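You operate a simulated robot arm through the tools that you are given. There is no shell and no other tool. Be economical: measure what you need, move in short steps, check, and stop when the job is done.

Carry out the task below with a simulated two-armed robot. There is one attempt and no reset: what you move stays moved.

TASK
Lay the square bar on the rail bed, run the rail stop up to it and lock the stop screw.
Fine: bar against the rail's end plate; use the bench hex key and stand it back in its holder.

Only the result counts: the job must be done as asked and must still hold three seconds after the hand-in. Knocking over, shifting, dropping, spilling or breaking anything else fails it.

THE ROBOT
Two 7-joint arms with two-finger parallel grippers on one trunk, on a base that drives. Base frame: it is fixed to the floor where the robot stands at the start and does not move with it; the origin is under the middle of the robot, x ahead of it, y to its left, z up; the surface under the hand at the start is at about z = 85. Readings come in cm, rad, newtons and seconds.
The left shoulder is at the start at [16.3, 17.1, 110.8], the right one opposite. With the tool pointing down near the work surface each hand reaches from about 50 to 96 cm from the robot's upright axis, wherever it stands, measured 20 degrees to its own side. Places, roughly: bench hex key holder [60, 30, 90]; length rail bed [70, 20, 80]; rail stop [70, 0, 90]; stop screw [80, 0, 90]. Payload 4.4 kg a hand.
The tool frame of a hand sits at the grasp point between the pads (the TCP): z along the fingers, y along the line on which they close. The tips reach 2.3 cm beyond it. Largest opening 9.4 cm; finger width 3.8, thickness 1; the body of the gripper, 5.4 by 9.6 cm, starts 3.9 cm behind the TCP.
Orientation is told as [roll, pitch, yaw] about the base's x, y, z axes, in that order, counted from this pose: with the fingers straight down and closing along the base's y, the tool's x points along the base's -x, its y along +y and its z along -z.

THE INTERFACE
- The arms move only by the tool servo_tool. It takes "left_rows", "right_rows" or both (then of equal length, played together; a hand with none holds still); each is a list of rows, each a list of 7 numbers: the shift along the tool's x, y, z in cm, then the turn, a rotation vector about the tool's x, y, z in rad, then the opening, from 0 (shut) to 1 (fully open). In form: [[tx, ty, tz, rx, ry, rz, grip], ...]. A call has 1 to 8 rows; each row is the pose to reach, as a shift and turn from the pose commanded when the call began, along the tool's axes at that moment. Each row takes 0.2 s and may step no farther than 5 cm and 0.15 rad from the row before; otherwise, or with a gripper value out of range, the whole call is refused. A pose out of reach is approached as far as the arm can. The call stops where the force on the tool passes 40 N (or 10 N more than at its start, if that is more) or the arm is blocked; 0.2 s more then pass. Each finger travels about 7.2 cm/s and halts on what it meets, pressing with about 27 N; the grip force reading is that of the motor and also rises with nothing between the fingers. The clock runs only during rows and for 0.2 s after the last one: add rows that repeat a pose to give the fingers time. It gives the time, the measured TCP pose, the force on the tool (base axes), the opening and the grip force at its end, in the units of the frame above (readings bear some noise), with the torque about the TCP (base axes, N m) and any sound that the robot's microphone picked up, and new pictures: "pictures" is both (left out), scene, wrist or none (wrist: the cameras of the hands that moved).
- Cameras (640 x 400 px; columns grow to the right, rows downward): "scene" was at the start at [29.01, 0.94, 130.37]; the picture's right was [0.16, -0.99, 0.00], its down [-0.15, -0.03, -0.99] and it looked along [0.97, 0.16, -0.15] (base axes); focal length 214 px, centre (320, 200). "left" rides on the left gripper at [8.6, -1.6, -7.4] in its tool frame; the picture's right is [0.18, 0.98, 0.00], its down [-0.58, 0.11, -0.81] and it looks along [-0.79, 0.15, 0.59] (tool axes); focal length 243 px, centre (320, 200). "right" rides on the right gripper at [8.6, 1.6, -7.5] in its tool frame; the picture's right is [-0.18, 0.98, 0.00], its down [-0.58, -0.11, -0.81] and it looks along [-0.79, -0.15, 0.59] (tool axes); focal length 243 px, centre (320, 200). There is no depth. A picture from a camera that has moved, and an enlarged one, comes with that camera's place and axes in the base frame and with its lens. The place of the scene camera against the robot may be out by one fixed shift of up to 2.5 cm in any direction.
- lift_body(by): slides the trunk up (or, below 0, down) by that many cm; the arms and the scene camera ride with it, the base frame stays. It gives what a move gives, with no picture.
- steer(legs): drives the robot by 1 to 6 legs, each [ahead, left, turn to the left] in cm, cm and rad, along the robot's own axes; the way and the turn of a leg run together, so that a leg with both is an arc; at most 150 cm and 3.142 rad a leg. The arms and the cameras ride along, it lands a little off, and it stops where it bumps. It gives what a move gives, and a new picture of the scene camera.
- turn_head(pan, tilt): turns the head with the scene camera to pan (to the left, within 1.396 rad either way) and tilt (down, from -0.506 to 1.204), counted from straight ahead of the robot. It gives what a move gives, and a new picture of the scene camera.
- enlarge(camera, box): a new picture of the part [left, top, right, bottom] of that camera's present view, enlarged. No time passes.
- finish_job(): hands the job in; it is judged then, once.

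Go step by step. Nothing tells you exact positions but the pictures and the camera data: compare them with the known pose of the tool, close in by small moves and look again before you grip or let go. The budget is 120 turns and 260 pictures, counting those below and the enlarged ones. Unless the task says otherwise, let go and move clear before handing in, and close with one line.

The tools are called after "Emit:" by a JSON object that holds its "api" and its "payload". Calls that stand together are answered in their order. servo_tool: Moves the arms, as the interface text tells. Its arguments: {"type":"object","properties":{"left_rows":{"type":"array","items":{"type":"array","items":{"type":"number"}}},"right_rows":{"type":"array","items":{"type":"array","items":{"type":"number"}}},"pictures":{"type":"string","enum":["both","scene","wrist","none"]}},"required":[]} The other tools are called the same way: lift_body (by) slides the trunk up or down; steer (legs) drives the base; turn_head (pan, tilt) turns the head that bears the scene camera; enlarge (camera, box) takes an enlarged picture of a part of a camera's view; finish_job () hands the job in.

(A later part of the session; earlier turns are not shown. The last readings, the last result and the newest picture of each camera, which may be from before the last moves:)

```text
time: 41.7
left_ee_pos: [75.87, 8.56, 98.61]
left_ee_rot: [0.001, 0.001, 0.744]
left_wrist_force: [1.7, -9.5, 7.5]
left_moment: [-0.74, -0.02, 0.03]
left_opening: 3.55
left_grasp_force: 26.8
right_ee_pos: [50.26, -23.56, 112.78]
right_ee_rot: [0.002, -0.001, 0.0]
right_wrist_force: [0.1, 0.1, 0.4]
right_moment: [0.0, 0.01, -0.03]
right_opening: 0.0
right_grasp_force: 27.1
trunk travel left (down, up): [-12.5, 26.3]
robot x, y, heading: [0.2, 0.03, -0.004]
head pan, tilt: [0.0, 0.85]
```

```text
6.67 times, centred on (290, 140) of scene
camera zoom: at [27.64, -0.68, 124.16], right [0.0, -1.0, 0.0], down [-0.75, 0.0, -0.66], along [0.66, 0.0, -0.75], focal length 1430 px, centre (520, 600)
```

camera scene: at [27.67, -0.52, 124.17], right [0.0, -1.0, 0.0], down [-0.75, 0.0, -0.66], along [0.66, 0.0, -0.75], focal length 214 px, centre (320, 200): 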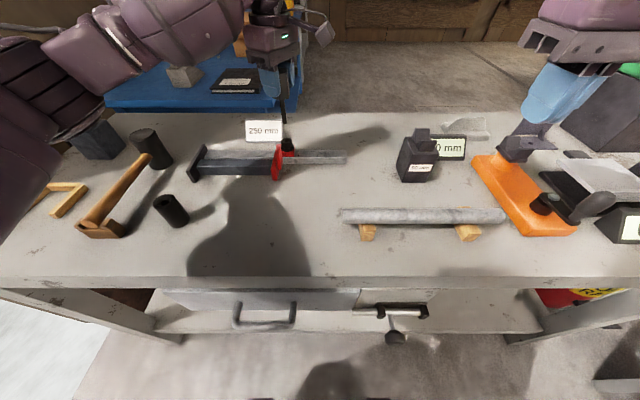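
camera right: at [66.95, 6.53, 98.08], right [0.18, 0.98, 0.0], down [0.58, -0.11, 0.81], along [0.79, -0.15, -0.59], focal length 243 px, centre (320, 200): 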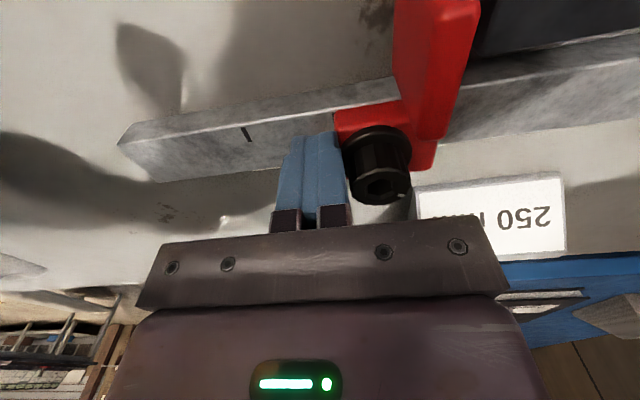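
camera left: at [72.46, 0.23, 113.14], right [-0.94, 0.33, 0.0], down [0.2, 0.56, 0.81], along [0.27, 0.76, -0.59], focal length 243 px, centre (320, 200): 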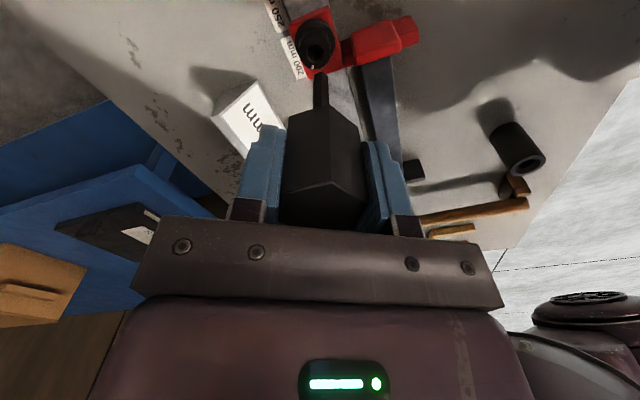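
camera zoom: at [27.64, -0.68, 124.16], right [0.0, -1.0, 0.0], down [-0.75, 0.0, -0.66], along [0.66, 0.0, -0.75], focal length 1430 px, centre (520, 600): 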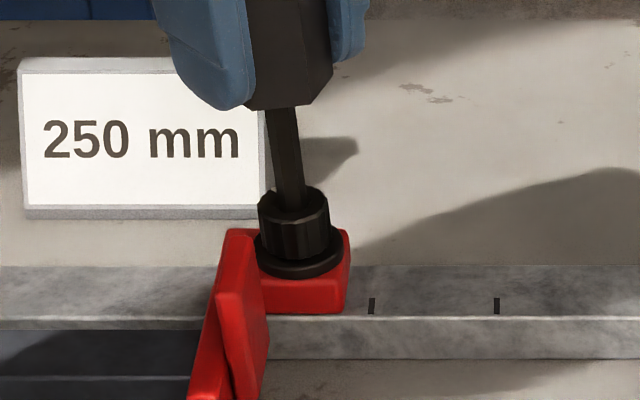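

The key turned with low torque and the knob's mark moved. Continuing clockwise.

Emit:
{"api": "servo_tool", "payload": {"left_rows": [[0, 0, 0, 0, 0, 0.1, 0], [0, 0, 0, 0, 0, 0.2, 0], [0, 0, 0, 0, 0, 0.3, 0], [0, 0, 0, 0, 0, 0.4, 0], [0, 0, 0, 0, 0, 0.5, 0], [0, 0, 0, 0, 0, 0.6, 0]], "pictures": "none"}}

Emit:
{"api": "enlarge", "payload": {"camera": "scene", "box": [260, 110, 320, 170]}}

Emit:
{"api": "enlarge", "payload": {"camera": "left", "box": [230, 0, 430, 150]}}

```text
time: 43.1
left_ee_pos: [75.86, 8.7, 98.73]
left_ee_rot: [0.0, 0.001, 0.145]
left_wrist_force: [0.4, -13.6, 0.6]
left_moment: [-0.95, 0.07, 0.02]
left_opening: 3.58
left_grasp_force: 26.4
right_ee_pos: [50.2, -23.59, 112.64]
right_ee_rot: [0.0, -0.002, 0.0]
right_wrist_force: [0.8, 0.1, -0.7]
right_moment: [0.01, -0.01, -0.01]
right_opening: 0.0
right_grasp_force: 27.2
trunk travel left (down, up): [-12.5, 26.3]
robot x, y, heading: [0.08, -0.38, 0.004]
head pan, tilt: [0.0, 0.85]
```

```text
6.67 times, centred on (290, 140) of scene
camera zoom: at [27.69, -0.71, 124.15], right [0.0, -1.0, 0.0], down [-0.75, 0.0, -0.66], along [0.66, 0.0, -0.75], focal length 1430 px, centre (520, 600)
```

zoom: 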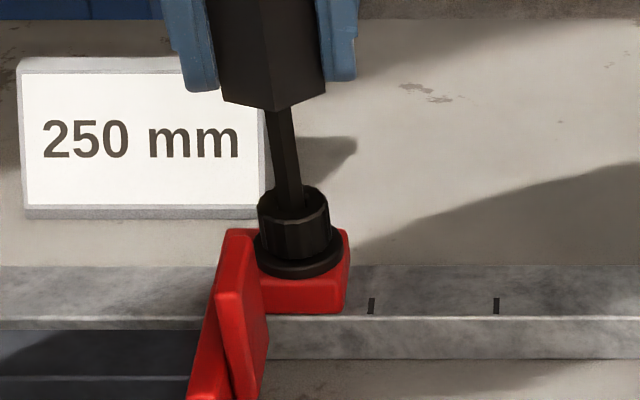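

```text
2.67 times, centred on (330, 75) of left
camera zoom: at [67.62, 5.88, 106.2], right [-0.32, 0.95, 0.0], down [0.56, 0.19, 0.81], along [0.76, 0.26, -0.59], focal length 647 px, centre (293, 533)
```

zoom: 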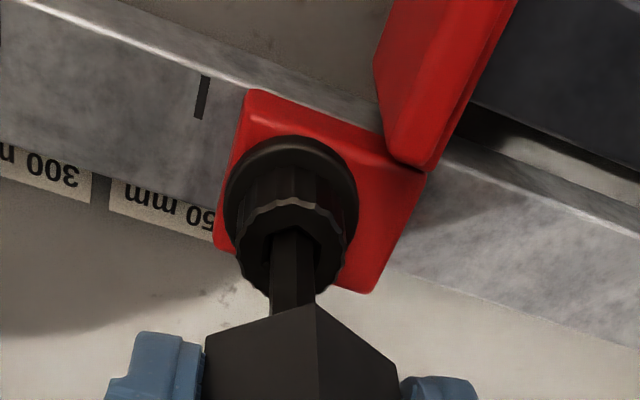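

No resistance yet; still engaged. Continuing clockwise.

Emit:
{"api": "servo_tool", "payload": {"left_rows": [[0, 0, 0.1, 0, 0, 0.12, 0], [0, 0, 0.1, 0, 0, 0.24, 0], [0, 0, 0.1, 0, 0, 0.36, 0], [0, 0, 0.1, 0, 0, 0.48, 0], [0, 0, 0.1, 0, 0, 0.6, 0], [0, 0, 0.1, 0, 0, 0.72, 0], [0, 0, 0.1, 0, 0, 0.84, 0], [0, 0, 0.1, 0, 0, 0.96, 0]], "pictures": "none"}}

Emit:
{"api": "enlarge", "payload": {"camera": "scene", "box": [260, 110, 320, 170]}}

Emit:
{"api": "enlarge", "payload": {"camera": "left", "box": [230, 0, 430, 150]}}

```text
time: 44.9
left_ee_pos: [75.83, 8.6, 98.69]
left_ee_rot: [0.0, 0.0, -0.813]
left_wrist_force: [0.5, -15.6, 0.8]
left_moment: [-0.95, -0.05, -0.02]
left_opening: 3.59
left_grasp_force: 27.0
right_ee_pos: [50.21, -23.52, 112.71]
right_ee_rot: [0.002, 0.001, 0.001]
right_wrist_force: [-0.2, -0.2, 0.8]
right_moment: [-0.01, -0.02, -0.01]
right_opening: 0.01
right_grasp_force: 26.9
trunk travel left (down, up): [-12.5, 26.3]
robot x, y, heading: [-0.35, 0.06, -0.003]
head pan, tilt: [0.0, 0.85]
```

```text
6.67 times, centred on (290, 140) of scene
camera zoom: at [27.68, -0.72, 124.16], right [0.0, -1.0, 0.0], down [-0.75, 0.0, -0.66], along [0.66, 0.0, -0.75], focal length 1430 px, centre (520, 600)
```

zoom: 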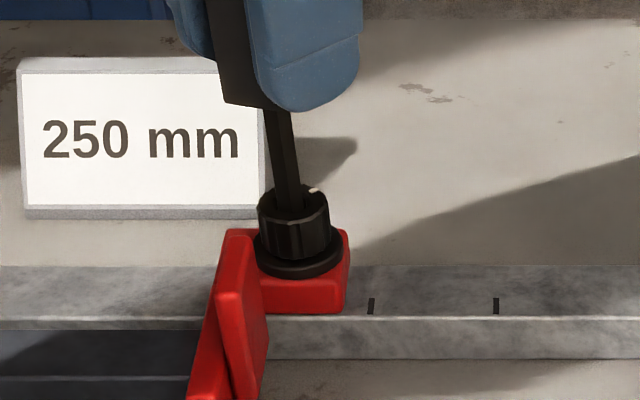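

```text
2.67 times, centred on (330, 75) of left
camera zoom: at [68.82, 13.91, 106.19], right [0.59, 0.81, 0.0], down [0.48, -0.35, 0.81], along [0.65, -0.48, -0.59], focal length 647 px, centre (293, 533)
```

zoom: 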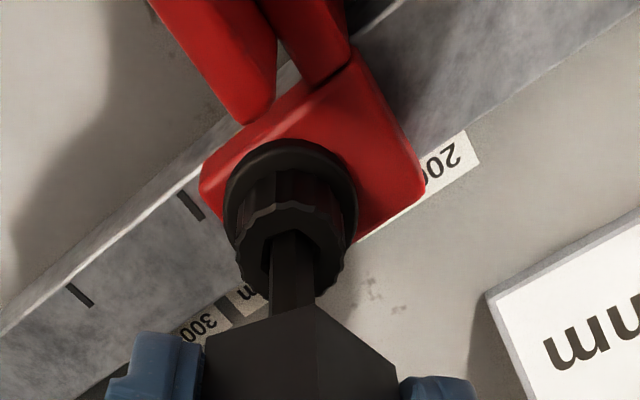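

The knob turns with the key (mark now back-right). Still no resistance; going on.

Emit:
{"api": "servo_tool", "payload": {"left_rows": [[0, 0, 0, 0, 0, 0.12, 0], [0, 0, 0, 0, 0, 0.24, 0], [0, 0, 0, 0, 0, 0.36, 0], [0, 0, 0, 0, 0, 0.48, 0], [0, 0, 0, 0, 0, 0.6, 0], [0, 0, 0, 0, 0, 0.72, 0], [0, 0, 0, 0, 0, 0.84, 0], [0, 0, 0, 0, 0, 0.96, 0]], "pictures": "scene"}}

Emit:
{"api": "enlarge", "payload": {"camera": "scene", "box": [260, 110, 320, 170]}}

```text
time: 46.1
left_ee_pos: [72.97, 8.45, 96.93]
left_ee_rot: [0.18, -0.074, -1.077]
left_wrist_force: [-0.1, -1.0, -0.2]
left_moment: [0.0, 0.0, -0.03]
left_opening: 0.01
left_grasp_force: 27.2
left hand out of reach, approached as far as the arm can: row 1, 2, 3, 4, 5, 6
right_ee_pos: [50.14, -23.36, 112.79]
right_ee_rot: [0.0, 0.003, 0.002]
right_wrist_force: [-0.1, 0.2, 0.7]
right_moment: [0.04, -0.02, -0.02]
right_opening: 0.0
right_grasp_force: 26.7
trunk travel left (down, up): [-12.5, 26.3]
robot x, y, heading: [-0.09, 0.12, -0.006]
head pan, tilt: [0.0, 0.85]
stopped in row 6 (left hand): the force on the tool passed its limit at 66 N (the readings are from after the stop); the commanded pose is now the measured one
camera scene: at [27.61, -0.55, 124.16], right [0.0, -1.0, 0.0], down [-0.75, 0.0, -0.66], along [0.66, 0.0, -0.75], focal length 214 px, centre (320, 200)
```

scene: 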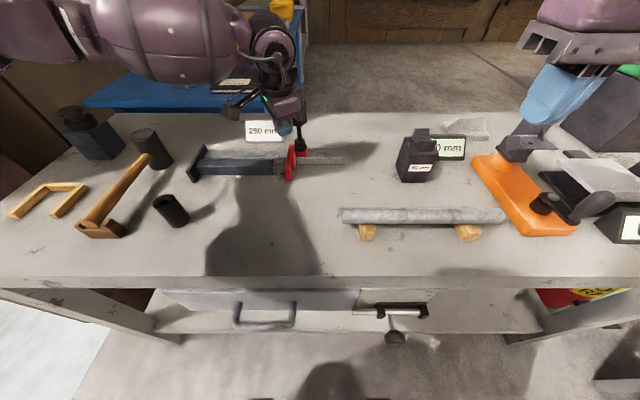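

```text
6.67 times, centred on (290, 140) of scene
camera zoom: at [27.61, -0.55, 124.16], right [0.0, -1.0, 0.0], down [-0.75, 0.0, -0.66], along [0.66, 0.0, -0.75], focal length 1430 px, centre (520, 600)
```

zoom: 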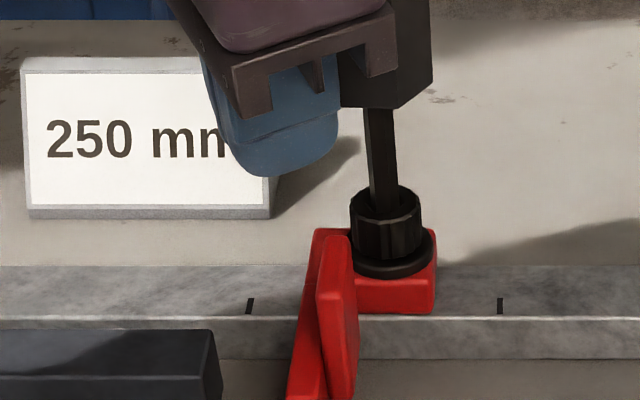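

The wrist hit its limit at about yaw -0.9; the hand slipped off and the stop was drawn back ~3.5 cm, but the key still stands in the screw. I'll look closely before moving away.

Emit:
{"api": "enlarge", "payload": {"camera": "left", "box": [0, 0, 640, 400]}}

Emit:
{"api": "enlarge", "payload": {"camera": "scene", "box": [180, 70, 360, 200]}}

```text
1.00 times, centred on (320, 200) of left (not enlarged: the box is as wide or as high as the picture)
camera zoom: at [66.11, 15.05, 103.46], right [0.76, 0.63, 0.16], down [0.21, -0.48, 0.85], along [0.62, -0.61, -0.5], focal length 243 px, centre (320, 200)
```

zoom: 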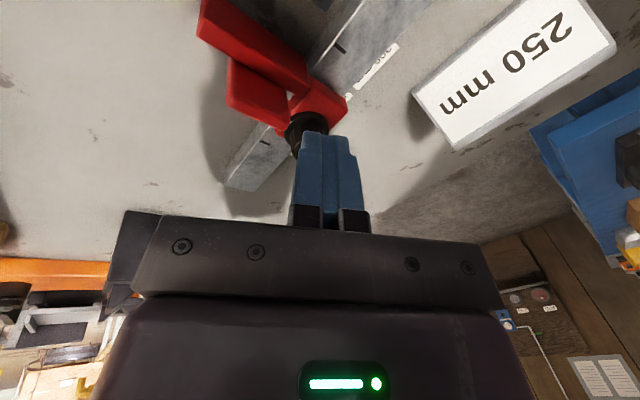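

```text
3.08 times, centred on (270, 135) of scene
camera zoom: at [27.61, -0.55, 124.16], right [0.0, -1.0, 0.0], down [-0.75, 0.0, -0.66], along [0.66, 0.0, -0.75], focal length 660 px, centre (474, 400)
```

zoom: 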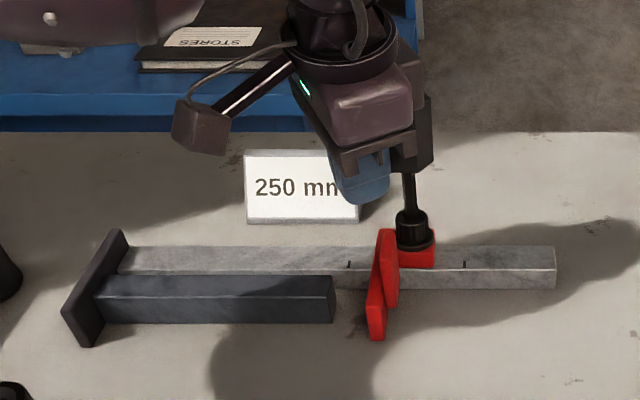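

Bar unchanged. I'll move the hand directly away from the key (+tool x), then up.

Emit:
{"api": "servo_tool", "payload": {"left_rows": [[1, 0, 0, 0, 0, 0, 0], [2.5, 0, 0, 0, 0, 0, 0], [4.5, 0, 0, 0, 0, 0, 0], [6, 0, -2, 0, 0, 0, 0], [6, 0, -6, 0, 0, 0, 0], [6, 0, -10, 0, 0, 0, 0], [6, 0, -14, 0, 0, 0, 0]]}}

Emit:
{"api": "enlarge", "payload": {"camera": "scene", "box": [180, 70, 360, 200]}}

```text
time: 47.7
left_ee_pos: [67.36, 13.28, 110.36]
left_ee_rot: [0.181, -0.075, -1.075]
left_wrist_force: [-0.2, 0.7, -0.5]
left_moment: [-0.02, 0.01, 0.02]
left_opening: 0.0
left_grasp_force: 27.0
right_ee_pos: [50.19, -23.39, 112.84]
right_ee_rot: [0.001, 0.001, 0.001]
right_wrist_force: [-0.1, 0.5, 0.4]
right_moment: [-0.03, -0.02, 0.01]
right_opening: 0.0
right_grasp_force: 27.2
trunk travel left (down, up): [-12.5, 26.3]
robot x, y, heading: [0.01, 0.14, -0.0]
head pan, tilt: [0.0, 0.85]
camera scene: at [27.63, -0.57, 124.2], right [0.0, -1.0, 0.0], down [-0.75, 0.0, -0.66], along [0.66, 0.0, -0.75], focal length 214 px, centre (320, 200)
camera left: at [60.51, 19.96, 116.85], right [0.76, 0.63, 0.16], down [0.21, -0.48, 0.85], along [0.62, -0.61, -0.5], focal length 243 px, centre (320, 200)
```

scene: 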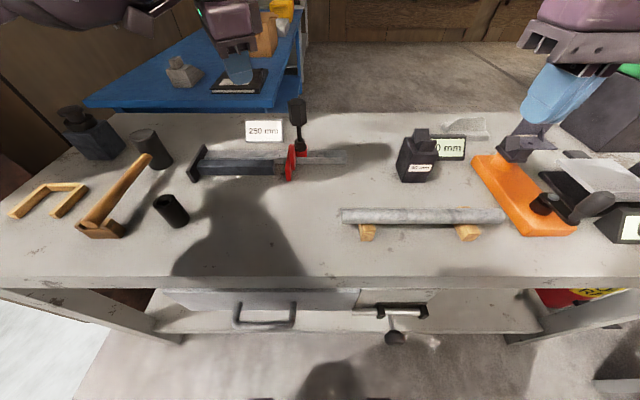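
left: 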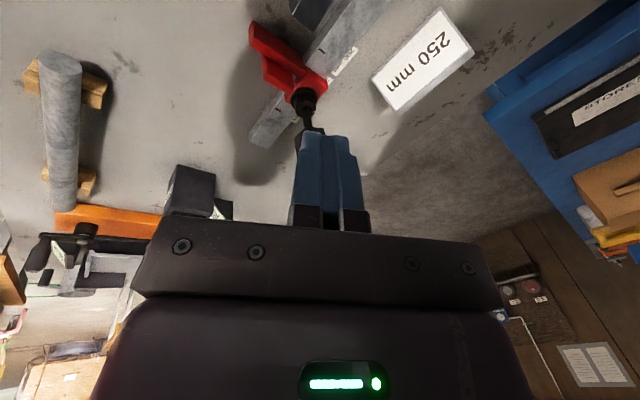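

```text
3.08 times, centred on (270, 135) of scene
camera zoom: at [27.63, -0.57, 124.2], right [0.0, -1.0, 0.0], down [-0.75, 0.0, -0.66], along [0.66, 0.0, -0.75], focal length 660 px, centre (474, 400)
```

zoom: 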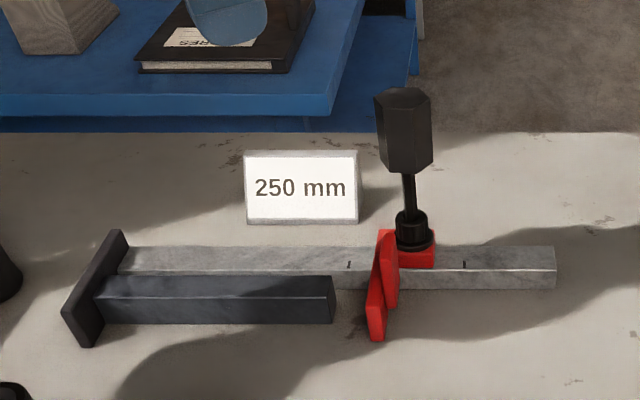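

The key stands upright in the screw, the bar is undisturbed; only the stop needs running up again. I'll park and level the left hand, and bring the right hand to push on the stop's front jaw, clear of the key.

Emit:
{"api": "servo_tool", "payload": {"left_rows": [[2, 0, -1, 0.06, 0.02, 0, 0], [4, 0, -2, 0.12, 0.04, 0, 0], [6, 0, -3, 0.187, 0.066, 0, 0], [8, 0, -4, 0.187, 0.066, 0, 0.5], [10, 0, -5, 0.187, 0.066, 0, 1], [10, 0, -5, 0.187, 0.066, 0, 1], [10, 0, -5, 0.187, 0.066, 0, 1], [10, 0, -5, 0.187, 0.066, 0, 1]], "right_rows": [[0, 0, 0, 0, 0, 0, 0], [0, 3, 0, 0, 0, 0, 0], [-2, 6, 0, 0, 0, 0, 0], [-6, 9, 0, 0, 0, 0, 0], [-9, 12.5, 0, 0, 0, 0, 0], [-12, 16, 1, 0, 0, 0, 0], [-16, 19, 2, 0, 0, 0, 0], [-20.3, 21, 3, 0, 0, 0, 0]], "pictures": "none"}}

Emit:
{"api": "servo_tool", "payload": {"right_rows": [[0, 2, 4, 0, 0, 0, 0], [0, 4, 8, 0, 0, 0, 0], [0, 4.5, 12, 0, 0, 0, 0], [0, 4.5, 15, 0, 0, 0, 0], [0, 4.5, 15, 0, 0, 0, 0]]}}

```text
refused: row 7 steps farther than a row can; nothing moved
```

```text
time: 48.9
left_ee_pos: [67.37, 13.42, 110.35]
left_ee_rot: [0.18, -0.074, -1.075]
left_wrist_force: [0.8, 0.1, -0.9]
left_moment: [-0.01, 0.0, -0.02]
left_opening: 0.01
left_grasp_force: 27.6
right_ee_pos: [50.14, -18.79, 97.7]
right_ee_rot: [-0.002, 0.001, 0.002]
right_wrist_force: [-0.9, 0.5, 0.1]
right_moment: [-0.02, -0.01, 0.05]
right_opening: 0.02
right_grasp_force: 27.3
trunk travel left (down, up): [-12.5, 26.3]
robot x, y, heading: [-0.16, -0.1, -0.001]
head pan, tilt: [0.0, 0.85]
camera scene: at [27.69, -0.54, 124.18], right [0.0, -1.0, 0.0], down [-0.75, 0.0, -0.66], along [0.66, 0.0, -0.75], focal length 214 px, centre (320, 200)
camera right: at [41.62, -17.12, 105.1], right [0.18, 0.98, 0.0], down [0.58, -0.11, 0.81], along [0.79, -0.15, -0.59], focal length 243 px, centre (320, 200)
```

scene: 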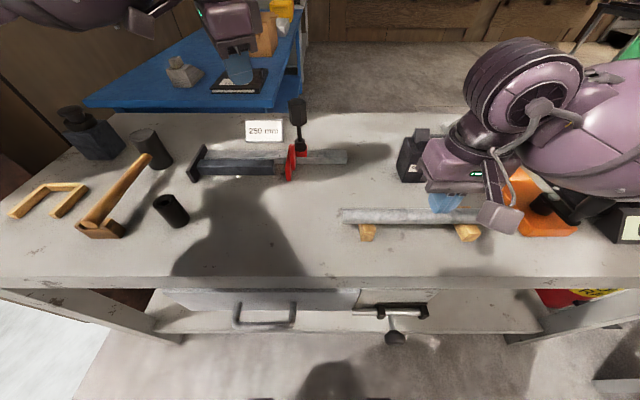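
right: 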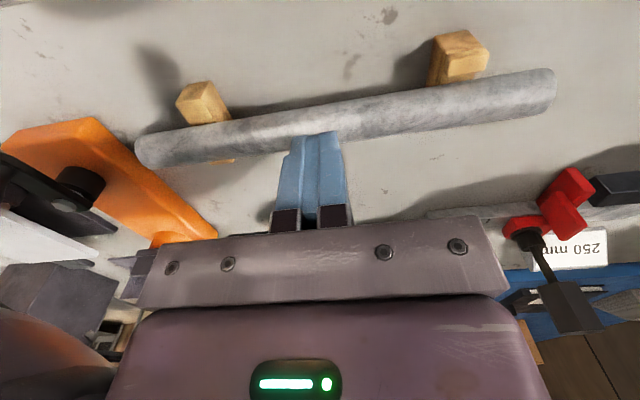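

The first call was refused, so the right hand came down elsewhere—harmlessly above the round bar. Raising it, and redoing the moves one at a time.

Emit:
{"api": "servo_tool", "payload": {"left_rows": [[2, 0, -1, 0.06, 0.02, 0, 0], [4, 0, -2, 0.12, 0.04, 0, 0], [6, 0, -3, 0.187, 0.066, 0, 0], [8, 0, -4, 0.187, 0.066, 0, 0.5], [10, 0, -5, 0.187, 0.066, 0, 1], [10, 0, -5, 0.187, 0.066, 0, 1], [10, 0, -5, 0.187, 0.066, 0, 1], [10, 0, -5, 0.187, 0.066, 0, 1]], "right_rows": [[0, 0, -4, 0, 0, 0, 0], [0, 0, -8, 0, 0, 0, 0], [0, 3, -11, 0, 0, 0, 0], [-2, 6, -13, 0, 0, 0, 0], [-6, 8.5, -13, 0, 0, 0, 0], [-10, 11, -13, 0, 0, 0, 0], [-14, 13.5, -13, 0, 0, 0, 0], [-18, 16, -13, 0, 0, 0, 0]], "pictures": "scene"}}

```text
time: 50.7
left_ee_pos: [61.05, 21.44, 114.34]
left_ee_rot: [-0.008, -0.007, -1.064]
left_wrist_force: [-0.5, -0.2, -0.5]
left_moment: [0.01, 0.0, -0.02]
left_opening: 9.43
left_grasp_force: 0.1
left hand out of reach, approached as far as the arm can: row 1, 3, 4, 5, 6, 7, 8
right_ee_pos: [68.27, -2.99, 110.53]
right_ee_rot: [-0.003, 0.004, 0.0]
right_wrist_force: [-0.4, 1.2, 0.0]
right_moment: [-0.01, 0.01, -0.01]
right_opening: 0.0
right_grasp_force: 26.8
trunk travel left (down, up): [-12.5, 26.3]
robot x, y, heading: [0.07, -0.48, -0.002]
head pan, tilt: [0.0, 0.85]
camera scene: at [27.76, -0.47, 124.15], right [0.0, -1.0, 0.0], down [-0.75, 0.0, -0.66], along [0.66, 0.0, -0.75], focal length 214 px, centre (320, 200)
```

scene: 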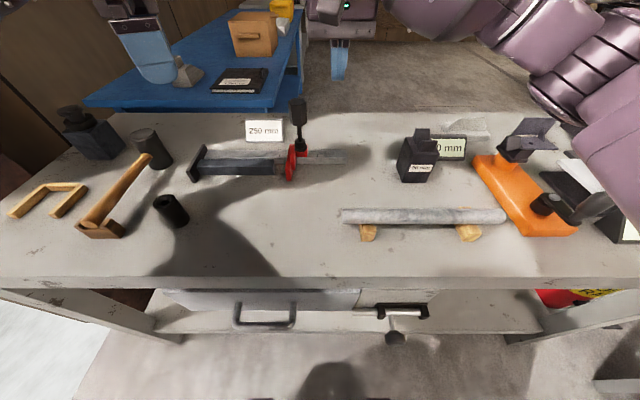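

Emit:
{"api": "servo_tool", "payload": {"right_rows": [[-0.8, 1.8, 4, 0, 0, 0, 0], [-1.7, 3.6, 8, 0, 0, 0, 0], [-1.7, 5, 12, 0, 0, 0, 0], [-1.7, 5, 16, 0, 0, 0, 0], [-1.7, 5, 20, 0, 0, 0, 0], [-1.7, 5, 21.5, 0, 0, 0, 0]]}}

Emit:
{"api": "enlarge", "payload": {"camera": "scene", "box": [200, 80, 360, 200]}}

```text
time: 52.1
left_ee_pos: [61.09, 21.48, 114.37]
left_ee_rot: [-0.007, -0.007, -1.066]
left_wrist_force: [0.7, -0.7, -0.3]
left_moment: [-0.03, 0.01, -0.03]
left_opening: 9.39
left_grasp_force: 0.1
right_ee_pos: [69.81, 2.09, 89.16]
right_ee_rot: [0.0, 0.001, 0.001]
right_wrist_force: [-0.3, -0.1, 0.2]
right_moment: [-0.03, -0.02, -0.01]
right_opening: 0.0
right_grasp_force: 27.2
trunk travel left (down, up): [-12.5, 26.3]
robot x, y, heading: [0.18, 0.01, 0.004]
head pan, tilt: [0.0, 0.85]
camera scene: at [27.71, -0.55, 124.17], right [0.0, -1.0, 0.0], down [-0.75, 0.0, -0.66], along [0.66, 0.0, -0.75], focal length 214 px, centre (320, 200)
camera right: at [61.27, 3.8, 96.57], right [0.18, 0.98, 0.0], down [0.58, -0.11, 0.8], along [0.79, -0.15, -0.59], focal length 243 px, centre (320, 200)
```

scene: 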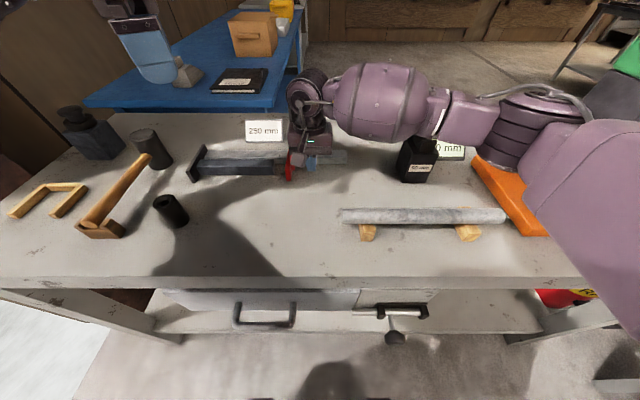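
right: 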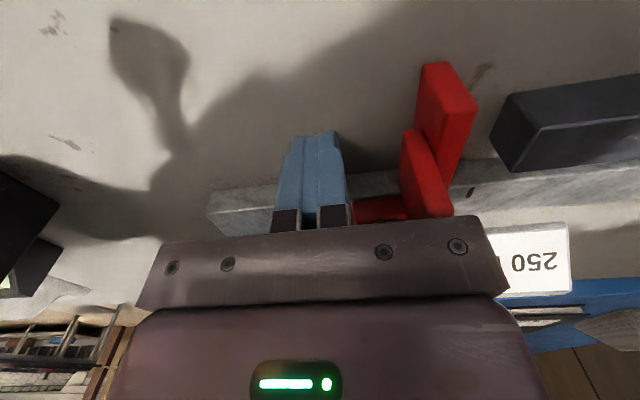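

```text
3.33 times, centred on (280, 140) of scene
camera zoom: at [27.71, -0.55, 124.17], right [0.0, -1.0, 0.0], down [-0.75, 0.0, -0.66], along [0.66, 0.0, -0.75], focal length 715 px, centre (453, 400)
```

zoom: 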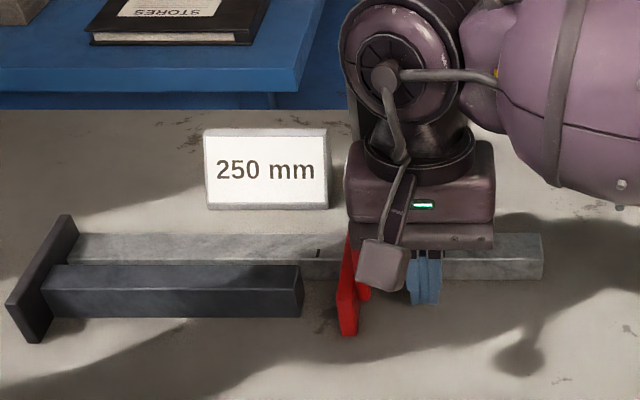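

Finger is right of the jaw. Pushing left gradually.

Emit:
{"api": "servo_tool", "payload": {"right_rows": [[0, 0.8, 0, 0, 0, 0, 0], [0, 1.6, 0, 0, 0, 0, 0], [0, 2.4, 0, 0, 0, 0, 0], [0, 3.2, 0, 0, 0, 0, 0], [0, 4.0, 0, 0, 0, 0, 0], [0, 4.6, 0, 0, 0, 0, 0]]}}

Emit:
{"api": "enlarge", "payload": {"camera": "scene", "box": [200, 80, 360, 200]}}

```text
time: 53.5
left_ee_pos: [60.84, 21.47, 114.53]
left_ee_rot: [-0.007, -0.008, -1.064]
left_wrist_force: [-0.6, 0.7, 0.5]
left_moment: [-0.02, 0.0, -0.02]
left_opening: 9.39
left_grasp_force: 0.0
right_ee_pos: [69.53, 7.0, 89.16]
right_ee_rot: [-0.001, 0.003, 0.006]
right_wrist_force: [-22.6, -1.2, -2.0]
right_moment: [0.08, -1.54, 0.32]
right_opening: 0.0
right_grasp_force: 27.3
trunk travel left (down, up): [-12.5, 26.3]
robot x, y, heading: [-0.03, -0.16, 0.003]
head pan, tilt: [0.0, 0.85]
camera scene: at [27.5, -0.49, 124.21], right [0.0, -1.0, 0.0], down [-0.75, 0.0, -0.66], along [0.66, 0.0, -0.75], focal length 214 px, centre (320, 200)
camera right: at [60.94, 8.61, 96.66], right [0.18, 0.98, 0.0], down [0.58, -0.1, 0.8], along [0.79, -0.14, -0.59], focal length 243 px, centre (320, 200)
```

scene: 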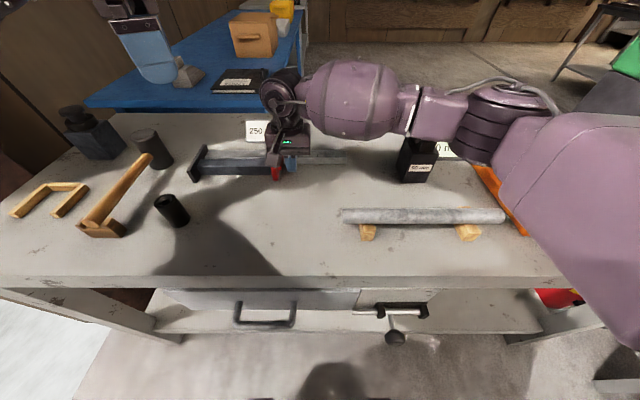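
right: 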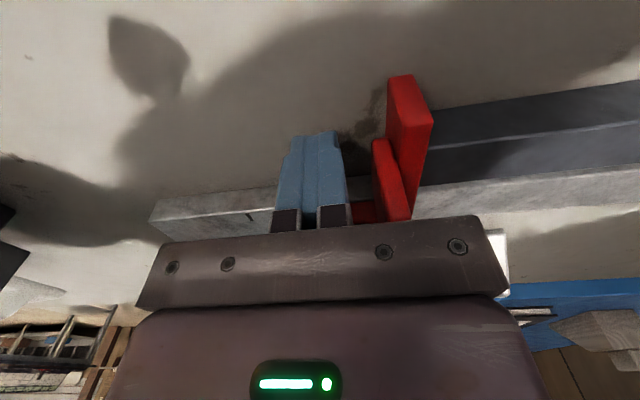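

```text
3.33 times, centred on (280, 140) of scene
camera zoom: at [27.5, -0.49, 124.21], right [0.0, -1.0, 0.0], down [-0.75, 0.0, -0.66], along [0.66, 0.0, -0.75], focal length 715 px, centre (453, 400)
```

zoom: 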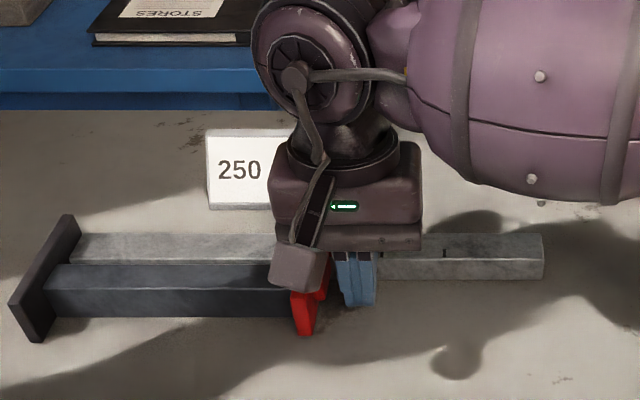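

The gripper body is rubbing the key handle (22 N along x). Backing off toward the robot, then checking the key.

Emit:
{"api": "servo_tool", "payload": {"right_rows": [[0.5, -0.1, 0, 0, 0, 0, 0], [1.2, -0.2, 0, 0, 0, 0, 0], [1.5, -0.2, 0, 0, 0, 0, 0]]}}

Emit:
{"api": "enlarge", "payload": {"camera": "left", "box": [0, 0, 640, 400]}}

```text
time: 54.3
left_ee_pos: [61.0, 21.48, 114.34]
left_ee_rot: [-0.006, -0.007, -1.067]
left_wrist_force: [0.0, 0.7, -0.2]
left_moment: [0.02, 0.02, 0.0]
left_opening: 9.42
left_grasp_force: 0.0
right_ee_pos: [68.36, 6.55, 89.12]
right_ee_rot: [-0.001, 0.003, -0.001]
right_wrist_force: [-0.8, -0.8, 0.0]
right_moment: [-0.01, 0.0, -0.02]
right_opening: 0.0
right_grasp_force: 26.8
trunk travel left (down, up): [-12.5, 26.3]
robot x, y, heading: [-0.01, 0.06, -0.0]
head pan, tilt: [0.0, 0.85]
camera scene: at [27.72, -0.55, 124.17], right [0.0, -1.0, 0.0], down [-0.75, 0.0, -0.66], along [0.66, 0.0, -0.75], focal length 214 px, centre (320, 200)
camera right: at [59.82, 8.19, 96.54], right [0.18, 0.98, 0.0], down [0.58, -0.11, 0.81], along [0.79, -0.15, -0.59], focal length 243 px, centre (320, 200)
```

scene: 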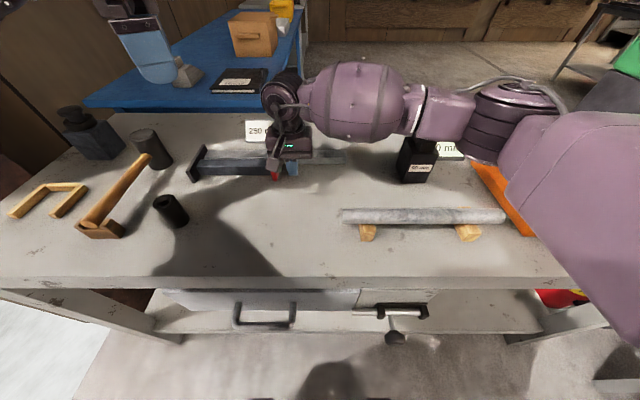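
right: 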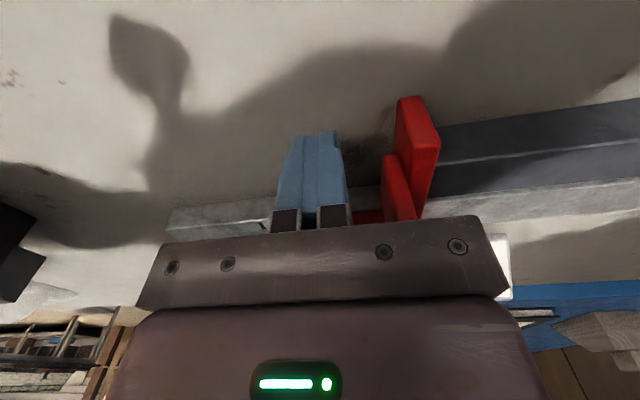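

```text
1.00 times, centred on (320, 200) of left (not enlarged: the box is as wide or as high as the picture)
camera zoom: at [55.55, 28.36, 121.83], right [0.77, 0.64, -0.01], down [0.38, -0.45, 0.81], along [0.51, -0.63, -0.59], focal length 243 px, centre (320, 200)
```

zoom: 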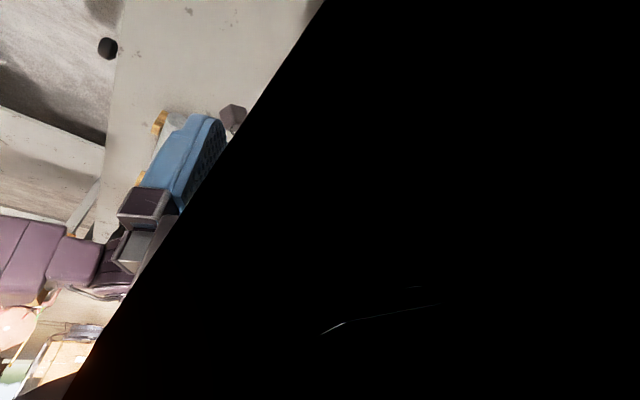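

Emit:
{"api": "servo_tool", "payload": {"right_rows": [[0, 0.5, 0, 0, 0, 0, 0], [0, 1.0, 0, 0, 0, 0, 0], [0, 1.4, 0, 0, 0, 0, 0]], "pictures": "wrist"}}

Emit:
{"api": "enlarge", "payload": {"camera": "scene", "box": [180, 100, 320, 200]}}

```text
time: 55.1
left_ee_pos: [61.01, 21.42, 114.37]
left_ee_rot: [-0.008, -0.007, -1.065]
left_wrist_force: [-0.5, 0.7, -0.4]
left_moment: [0.03, 0.01, -0.01]
left_opening: 9.39
left_grasp_force: 0.0
right_ee_pos: [68.41, 8.07, 89.09]
right_ee_rot: [-0.001, 0.003, 0.0]
right_wrist_force: [0.8, -0.1, 0.9]
right_moment: [0.0, 0.0, 0.01]
right_opening: 0.0
right_grasp_force: 26.6
trunk travel left (down, up): [-12.5, 26.3]
robot x, y, heading: [-0.08, 0.17, -0.001]
head pan, tilt: [0.0, 0.85]
camera right: at [59.82, 9.61, 96.52], right [0.18, 0.98, 0.0], down [0.58, -0.11, 0.8], along [0.79, -0.15, -0.59], focal length 243 px, centre (320, 200)
```

right: 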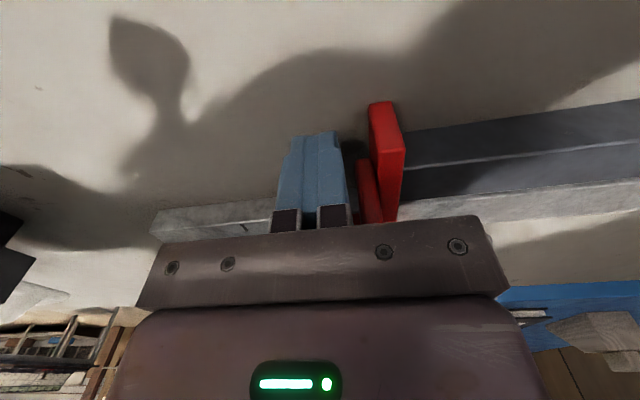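

```text
4.00 times, centred on (250, 150) of scene
camera zoom: at [27.72, -0.54, 124.16], right [0.0, -1.0, 0.0], down [-0.75, 0.0, -0.66], along [0.66, 0.0, -0.75], focal length 858 px, centre (600, 400)
```

zoom: 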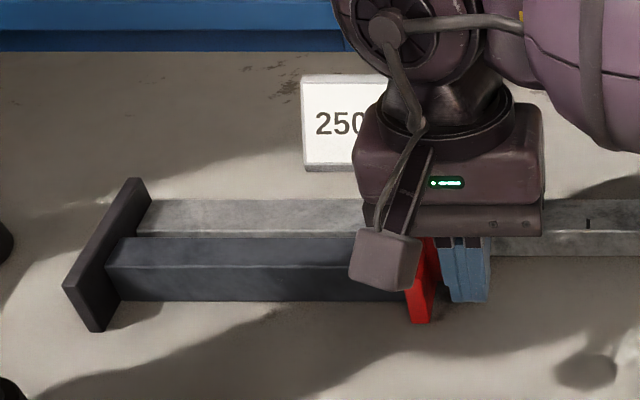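

Emit:
{"api": "servo_tool", "payload": {"right_rows": [[0, 0.4, 0, 0, 0, 0, 0], [0, 0.8, 0, 0, 0, 0, 0], [0, 1.1, 0, 0, 0, 0, 0]], "pictures": "none"}}

```text
time: 55.9
left_ee_pos: [61.02, 21.06, 114.45]
left_ee_rot: [-0.005, -0.005, -1.069]
left_wrist_force: [0.4, -0.1, -0.8]
left_moment: [-0.04, 0.01, 0.0]
left_opening: 9.37
left_grasp_force: 0.1
right_ee_pos: [68.35, 8.44, 89.04]
right_ee_rot: [-0.005, 0.005, -0.004]
right_wrist_force: [-12.9, -36.8, 0.5]
right_moment: [0.61, -0.19, -0.27]
right_opening: 0.0
right_grasp_force: 26.9
trunk travel left (down, up): [-12.5, 26.3]
robot x, y, heading: [-0.07, 0.1, -0.001]
head pan, tilt: [0.0, 0.85]
```

Stop pressed hard against the bar again. Retracting the right hand: back off, then up and away.

Emit:
{"api": "servo_tool", "payload": {"right_rows": [[0.3, -1.2, 0, 0, 0, 0, 0], [0.6, -4, 0, 0, 0, 0, 0], [0.6, -7, -3, 0, 0, 0, 0], [0.6, -9, -7, 0, 0, 0, 0], [0.6, -11, -11, 0, 0, 0, 0], [0.6, -13, -15, 0, 0, 0, 0], [2, -16, -18, 0, 0, 0, 0], [5, -19, -20, 0, 0, 0, 0]], "pictures": "none"}}

Emit:
{"api": "enlarge", "payload": {"camera": "scene", "box": [180, 70, 360, 200]}}

```text
time: 57.7
left_ee_pos: [60.98, 21.47, 114.46]
left_ee_rot: [-0.005, -0.009, -1.068]
left_wrist_force: [-0.4, 0.3, 0.4]
left_moment: [0.02, -0.03, 0.0]
left_opening: 9.42
left_grasp_force: 0.1
right_ee_pos: [63.18, -10.1, 109.19]
right_ee_rot: [0.0, 0.0, 0.003]
right_wrist_force: [-0.7, -0.4, 0.6]
right_moment: [0.01, 0.0, -0.02]
right_opening: 0.01
right_grasp_force: 27.0
trunk travel left (down, up): [-12.5, 26.3]
robot x, y, heading: [0.09, 0.2, 0.002]
head pan, tilt: [0.0, 0.85]
```

```text
3.08 times, centred on (270, 135) of scene
camera zoom: at [27.62, -0.61, 124.2], right [0.0, -1.0, 0.0], down [-0.75, 0.0, -0.66], along [0.66, 0.0, -0.75], focal length 660 px, centre (474, 400)
```

zoom: 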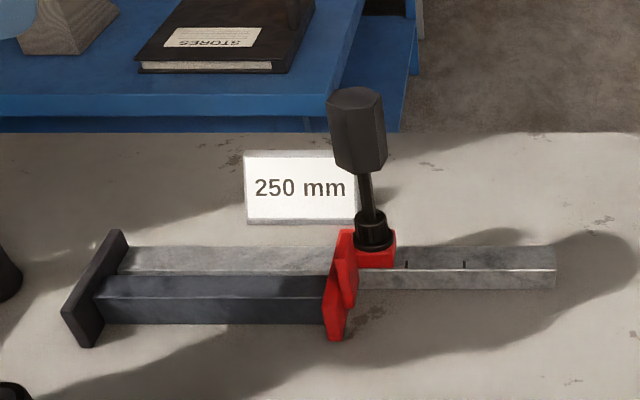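

The key still stands in the screw and the stop sits against the bar. Now I'll turn the left wrist the other way (as far toward yaw ~2.28 as possible) to gain a long clockwise stroke.

Emit:
{"api": "servo_tool", "payload": {"left_rows": [[0, 0, 0, 0, 0, -0.14, 1], [0, 0, 0, 0, 0, -0.28, 1], [0, 0, 0, 0, 0, -0.42, 1], [0, 0, 0, 0, 0, -0.56, 1], [0, 0, 0, 0, 0, -0.7, 1], [0, 0, 0, 0, 0, -0.84, 1], [0, 0, 0, 0, 0, -0.98, 1], [0, 0, 0, 0, 0, -1.12, 1]], "right_rows": [[2, -2, 0, 0, 0, 0, 0], [4, -4, 0, 0, 0, 0, 0], [6, -6, 0, 0, 0, 0, 0], [8, -8, 0, 0, 0, 0, 0], [10, -10, 0, 0, 0, 0, 0], [12, -12, 0, 0, 0, 0, 0], [13, -13, 0, 0, 0, 0, 0], [13, -13, 0, 0, 0, 0, 0]], "pictures": "none"}}

Emit:
{"api": "servo_tool", "payload": {"left_rows": [[0, 0, 0, 0, 0, -0.14, 1], [0, 0, 0, 0, 0, -0.28, 1], [0, 0, 0, 0, 0, -0.42, 1], [0, 0, 0, 0, 0, -0.56, 1], [0, 0, 0, 0, 0, -0.7, 1], [0, 0, 0, 0, 0, -0.84, 1], [0, 0, 0, 0, 0, -0.98, 1], [0, 0, 0, 0, 0, -1.12, 1]], "pictures": "none"}}

Emit:
{"api": "servo_tool", "payload": {"left_rows": [[0, 0, 0, 0, 0, -0.14, 1], [0, 0, 0, 0, 0, -0.28, 1], [0, 0, 0, 0, 0, -0.42, 1], [0, 0, 0, 0, 0, -0.56, 1], [0, 0, 0, 0, 0, -0.7, 1], [0, 0, 0, 0, 0, -0.84, 1], [0, 0, 0, 0, 0, -0.98, 1], [0, 0, 0, 0, 0, -1.11, 1]]}}

```text
time: 59.5
left_ee_pos: [60.92, 21.42, 114.33]
left_ee_rot: [-0.011, 0.003, 0.053]
left_wrist_force: [0.3, -0.1, -0.8]
left_moment: [0.0, -0.03, -0.02]
left_opening: 9.4
left_grasp_force: 0.1
right_ee_pos: [50.37, -22.93, 109.24]
right_ee_rot: [0.0, 0.004, 0.002]
right_wrist_force: [0.0, -1.3, -0.2]
right_moment: [-0.02, 0.01, 0.01]
right_opening: 0.0
right_grasp_force: 26.8
trunk travel left (down, up): [-12.5, 26.3]
robot x, y, heading: [0.14, -0.23, -0.005]
head pan, tilt: [0.0, 0.85]
```

```text
time: 61.3
left_ee_pos: [60.95, 21.45, 114.48]
left_ee_rot: [-0.001, 0.011, 1.172]
left_wrist_force: [-0.3, 0.5, 0.9]
left_moment: [-0.01, 0.03, 0.02]
left_opening: 9.39
left_grasp_force: 0.1
right_ee_pos: [50.42, -23.0, 109.18]
right_ee_rot: [0.0, 0.002, 0.002]
right_wrist_force: [0.9, -0.3, -0.2]
right_moment: [0.0, -0.02, 0.02]
right_opening: 0.0
right_grasp_force: 26.9
trunk travel left (down, up): [-12.5, 26.3]
robot x, y, heading: [0.04, 0.54, 0.001]
head pan, tilt: [0.0, 0.85]
```

```text
time: 63.1
left_ee_pos: [60.92, 21.48, 114.4]
left_ee_rot: [0.009, 0.004, 2.281]
left_wrist_force: [0.0, 0.2, 0.6]
left_moment: [-0.01, -0.04, 0.01]
left_opening: 9.41
left_grasp_force: 0.1
right_ee_pos: [50.4, -23.02, 109.23]
right_ee_rot: [0.001, 0.004, 0.002]
right_wrist_force: [0.0, 0.7, 0.1]
right_moment: [0.0, 0.01, 0.01]
right_opening: 0.0
right_grasp_force: 26.0
trunk travel left (down, up): [-12.5, 26.3]
robot x, y, heading: [-0.02, -0.0, 0.002]
head pan, tilt: [0.0, 0.85]
camera scene: at [27.72, -0.55, 124.16], right [0.0, -1.0, 0.0], down [-0.75, 0.0, -0.66], along [0.66, 0.0, -0.75], focal length 214 px, centre (320, 200)
camera left: at [68.0, 16.05, 121.86], right [-0.62, -0.78, 0.01], down [-0.46, 0.38, 0.8], along [-0.63, 0.5, -0.59], focal length 243 px, centre (320, 200)
```

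scene: 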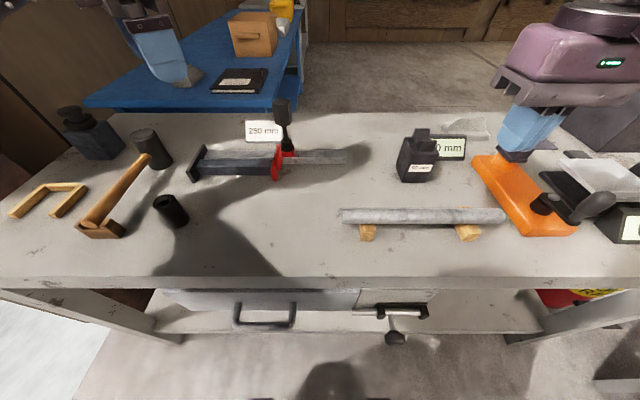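
left: 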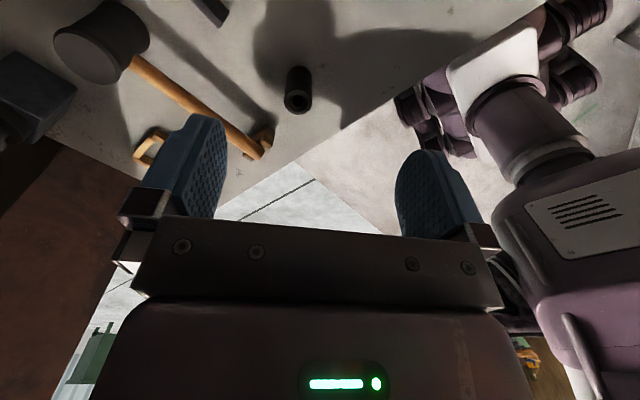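

Yaw 2.28 works. Moving over the standing key at height to look at it.

Emit:
{"api": "servo_tool", "payload": {"left_rows": [[3.9, -0.6, 0.5, 0, 0, 0, 1], [7.8, -1.2, 1, 0, 0, 0, 1], [11.7, -1.8, 2, 0, 0, 0, 1], [15.6, -2.4, 3, 0, 0, 0, 1], [19.4, -3.04, 4, 0, 0, 0, 1], [19.4, -3.04, 5, 0, 0, 0, 1]]}}

Emit:
{"api": "enlarge", "payload": {"camera": "left", "box": [200, 0, 440, 230]}}

Emit:
{"api": "enlarge", "payload": {"camera": "scene", "box": [220, 60, 350, 170]}}

```text
time: 64.5
left_ee_pos: [76.24, 8.69, 109.51]
left_ee_rot: [0.008, 0.006, 2.281]
left_wrist_force: [0.4, 0.1, 0.5]
left_moment: [-0.06, -0.02, 0.0]
left_opening: 9.41
left_grasp_force: 0.0
right_ee_pos: [50.4, -22.97, 109.2]
right_ee_rot: [0.0, 0.004, 0.002]
right_wrist_force: [0.5, 0.1, -0.5]
right_moment: [-0.02, 0.03, 0.03]
right_opening: 0.03
right_grasp_force: 27.5
trunk travel left (down, up): [-12.5, 26.3]
robot x, y, heading: [-0.02, -0.04, -0.002]
head pan, tilt: [0.0, 0.85]
camera scene: at [27.71, -0.5, 124.17], right [0.0, -1.0, 0.0], down [-0.75, 0.0, -0.66], along [0.66, 0.0, -0.75], focal length 214 px, centre (320, 200)
camera left: at [83.08, 3.4, 117.08], right [-0.63, -0.78, 0.01], down [-0.46, 0.38, 0.8], along [-0.63, 0.5, -0.59], focal length 243 px, centre (320, 200)
```

scene: 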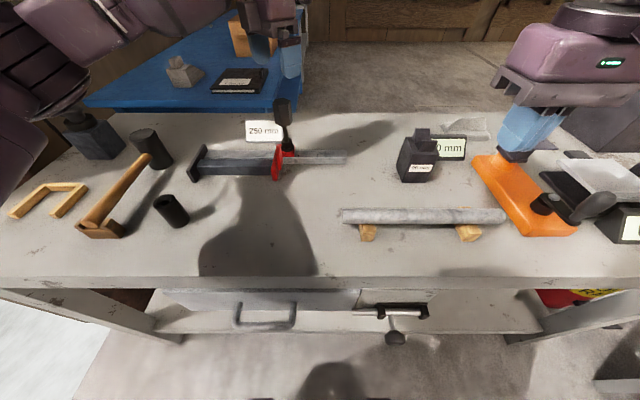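
left: 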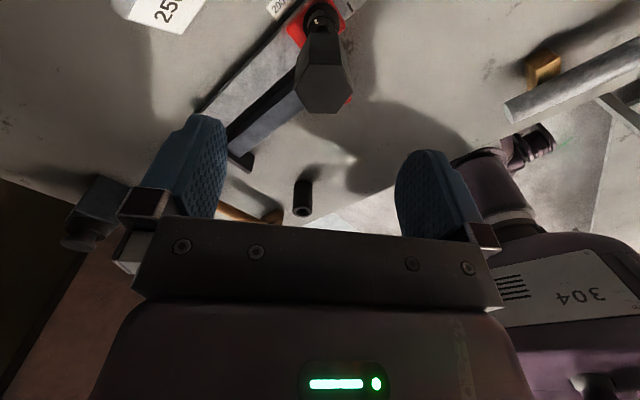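

```text
1.74 times, centred on (320, 115) of left
camera zoom: at [83.08, 3.4, 117.08], right [-0.63, -0.78, 0.01], down [-0.46, 0.38, 0.8], along [-0.63, 0.5, -0.59], focal length 422 px, centre (320, 348)
```

zoom: 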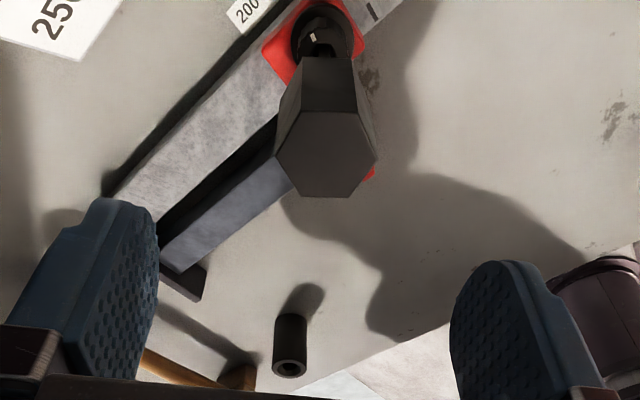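

```text
3.64 times, centred on (285, 115) of scene
camera zoom: at [27.71, -0.5, 124.17], right [0.0, -1.0, 0.0], down [-0.75, 0.0, -0.66], along [0.66, 0.0, -0.75], focal length 780 px, centre (447, 509)
```

zoom: 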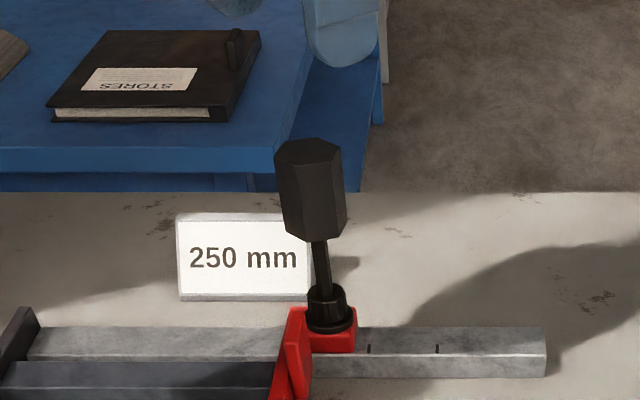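

The key's flats now call for yaw ≈1.955. Rotating to it and centring over the key.

Emit:
{"api": "servo_tool", "payload": {"left_rows": [[-0.2, 0.13, 0.5, 0, 0, 0.11, 1], [-0.38, 0.26, 1, 0, 0, 0.22, 1], [-0.38, 0.26, 2, 0, 0, 0.326, 1], [-0.38, 0.26, 4, 0, 0, 0.326, 1], [-0.38, 0.26, 5, 0, 0, 0.326, 1], [-0.38, 0.26, 5, 0, 0, 0.326, 1]], "pictures": "none"}}

Emit:
{"api": "enlarge", "payload": {"camera": "left", "box": [200, 0, 440, 230]}}

```text
time: 65.9
left_ee_pos: [75.61, 8.85, 104.47]
left_ee_rot: [0.007, 0.009, 1.952]
left_wrist_force: [0.0, 0.5, 0.1]
left_moment: [-0.03, 0.02, -0.01]
left_opening: 9.38
left_grasp_force: 0.0
right_ee_pos: [50.43, -23.06, 109.27]
right_ee_rot: [0.0, 0.001, 0.0]
right_wrist_force: [0.0, -0.3, -0.4]
right_moment: [0.01, 0.03, -0.02]
right_opening: 0.0
right_grasp_force: 26.9
trunk travel left (down, up): [-12.5, 26.3]
robot x, y, heading: [-0.13, 0.15, -0.004]
head pan, tilt: [0.0, 0.85]
```

```text
1.74 times, centred on (320, 115) of left
camera zoom: at [80.42, 1.44, 112.07], right [-0.84, -0.54, 0.01], down [-0.32, 0.51, 0.8], along [-0.44, 0.67, -0.6], focal length 422 px, centre (320, 348)
```

zoom: 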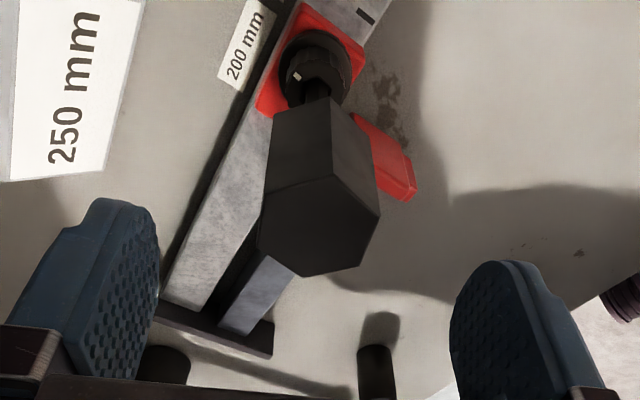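

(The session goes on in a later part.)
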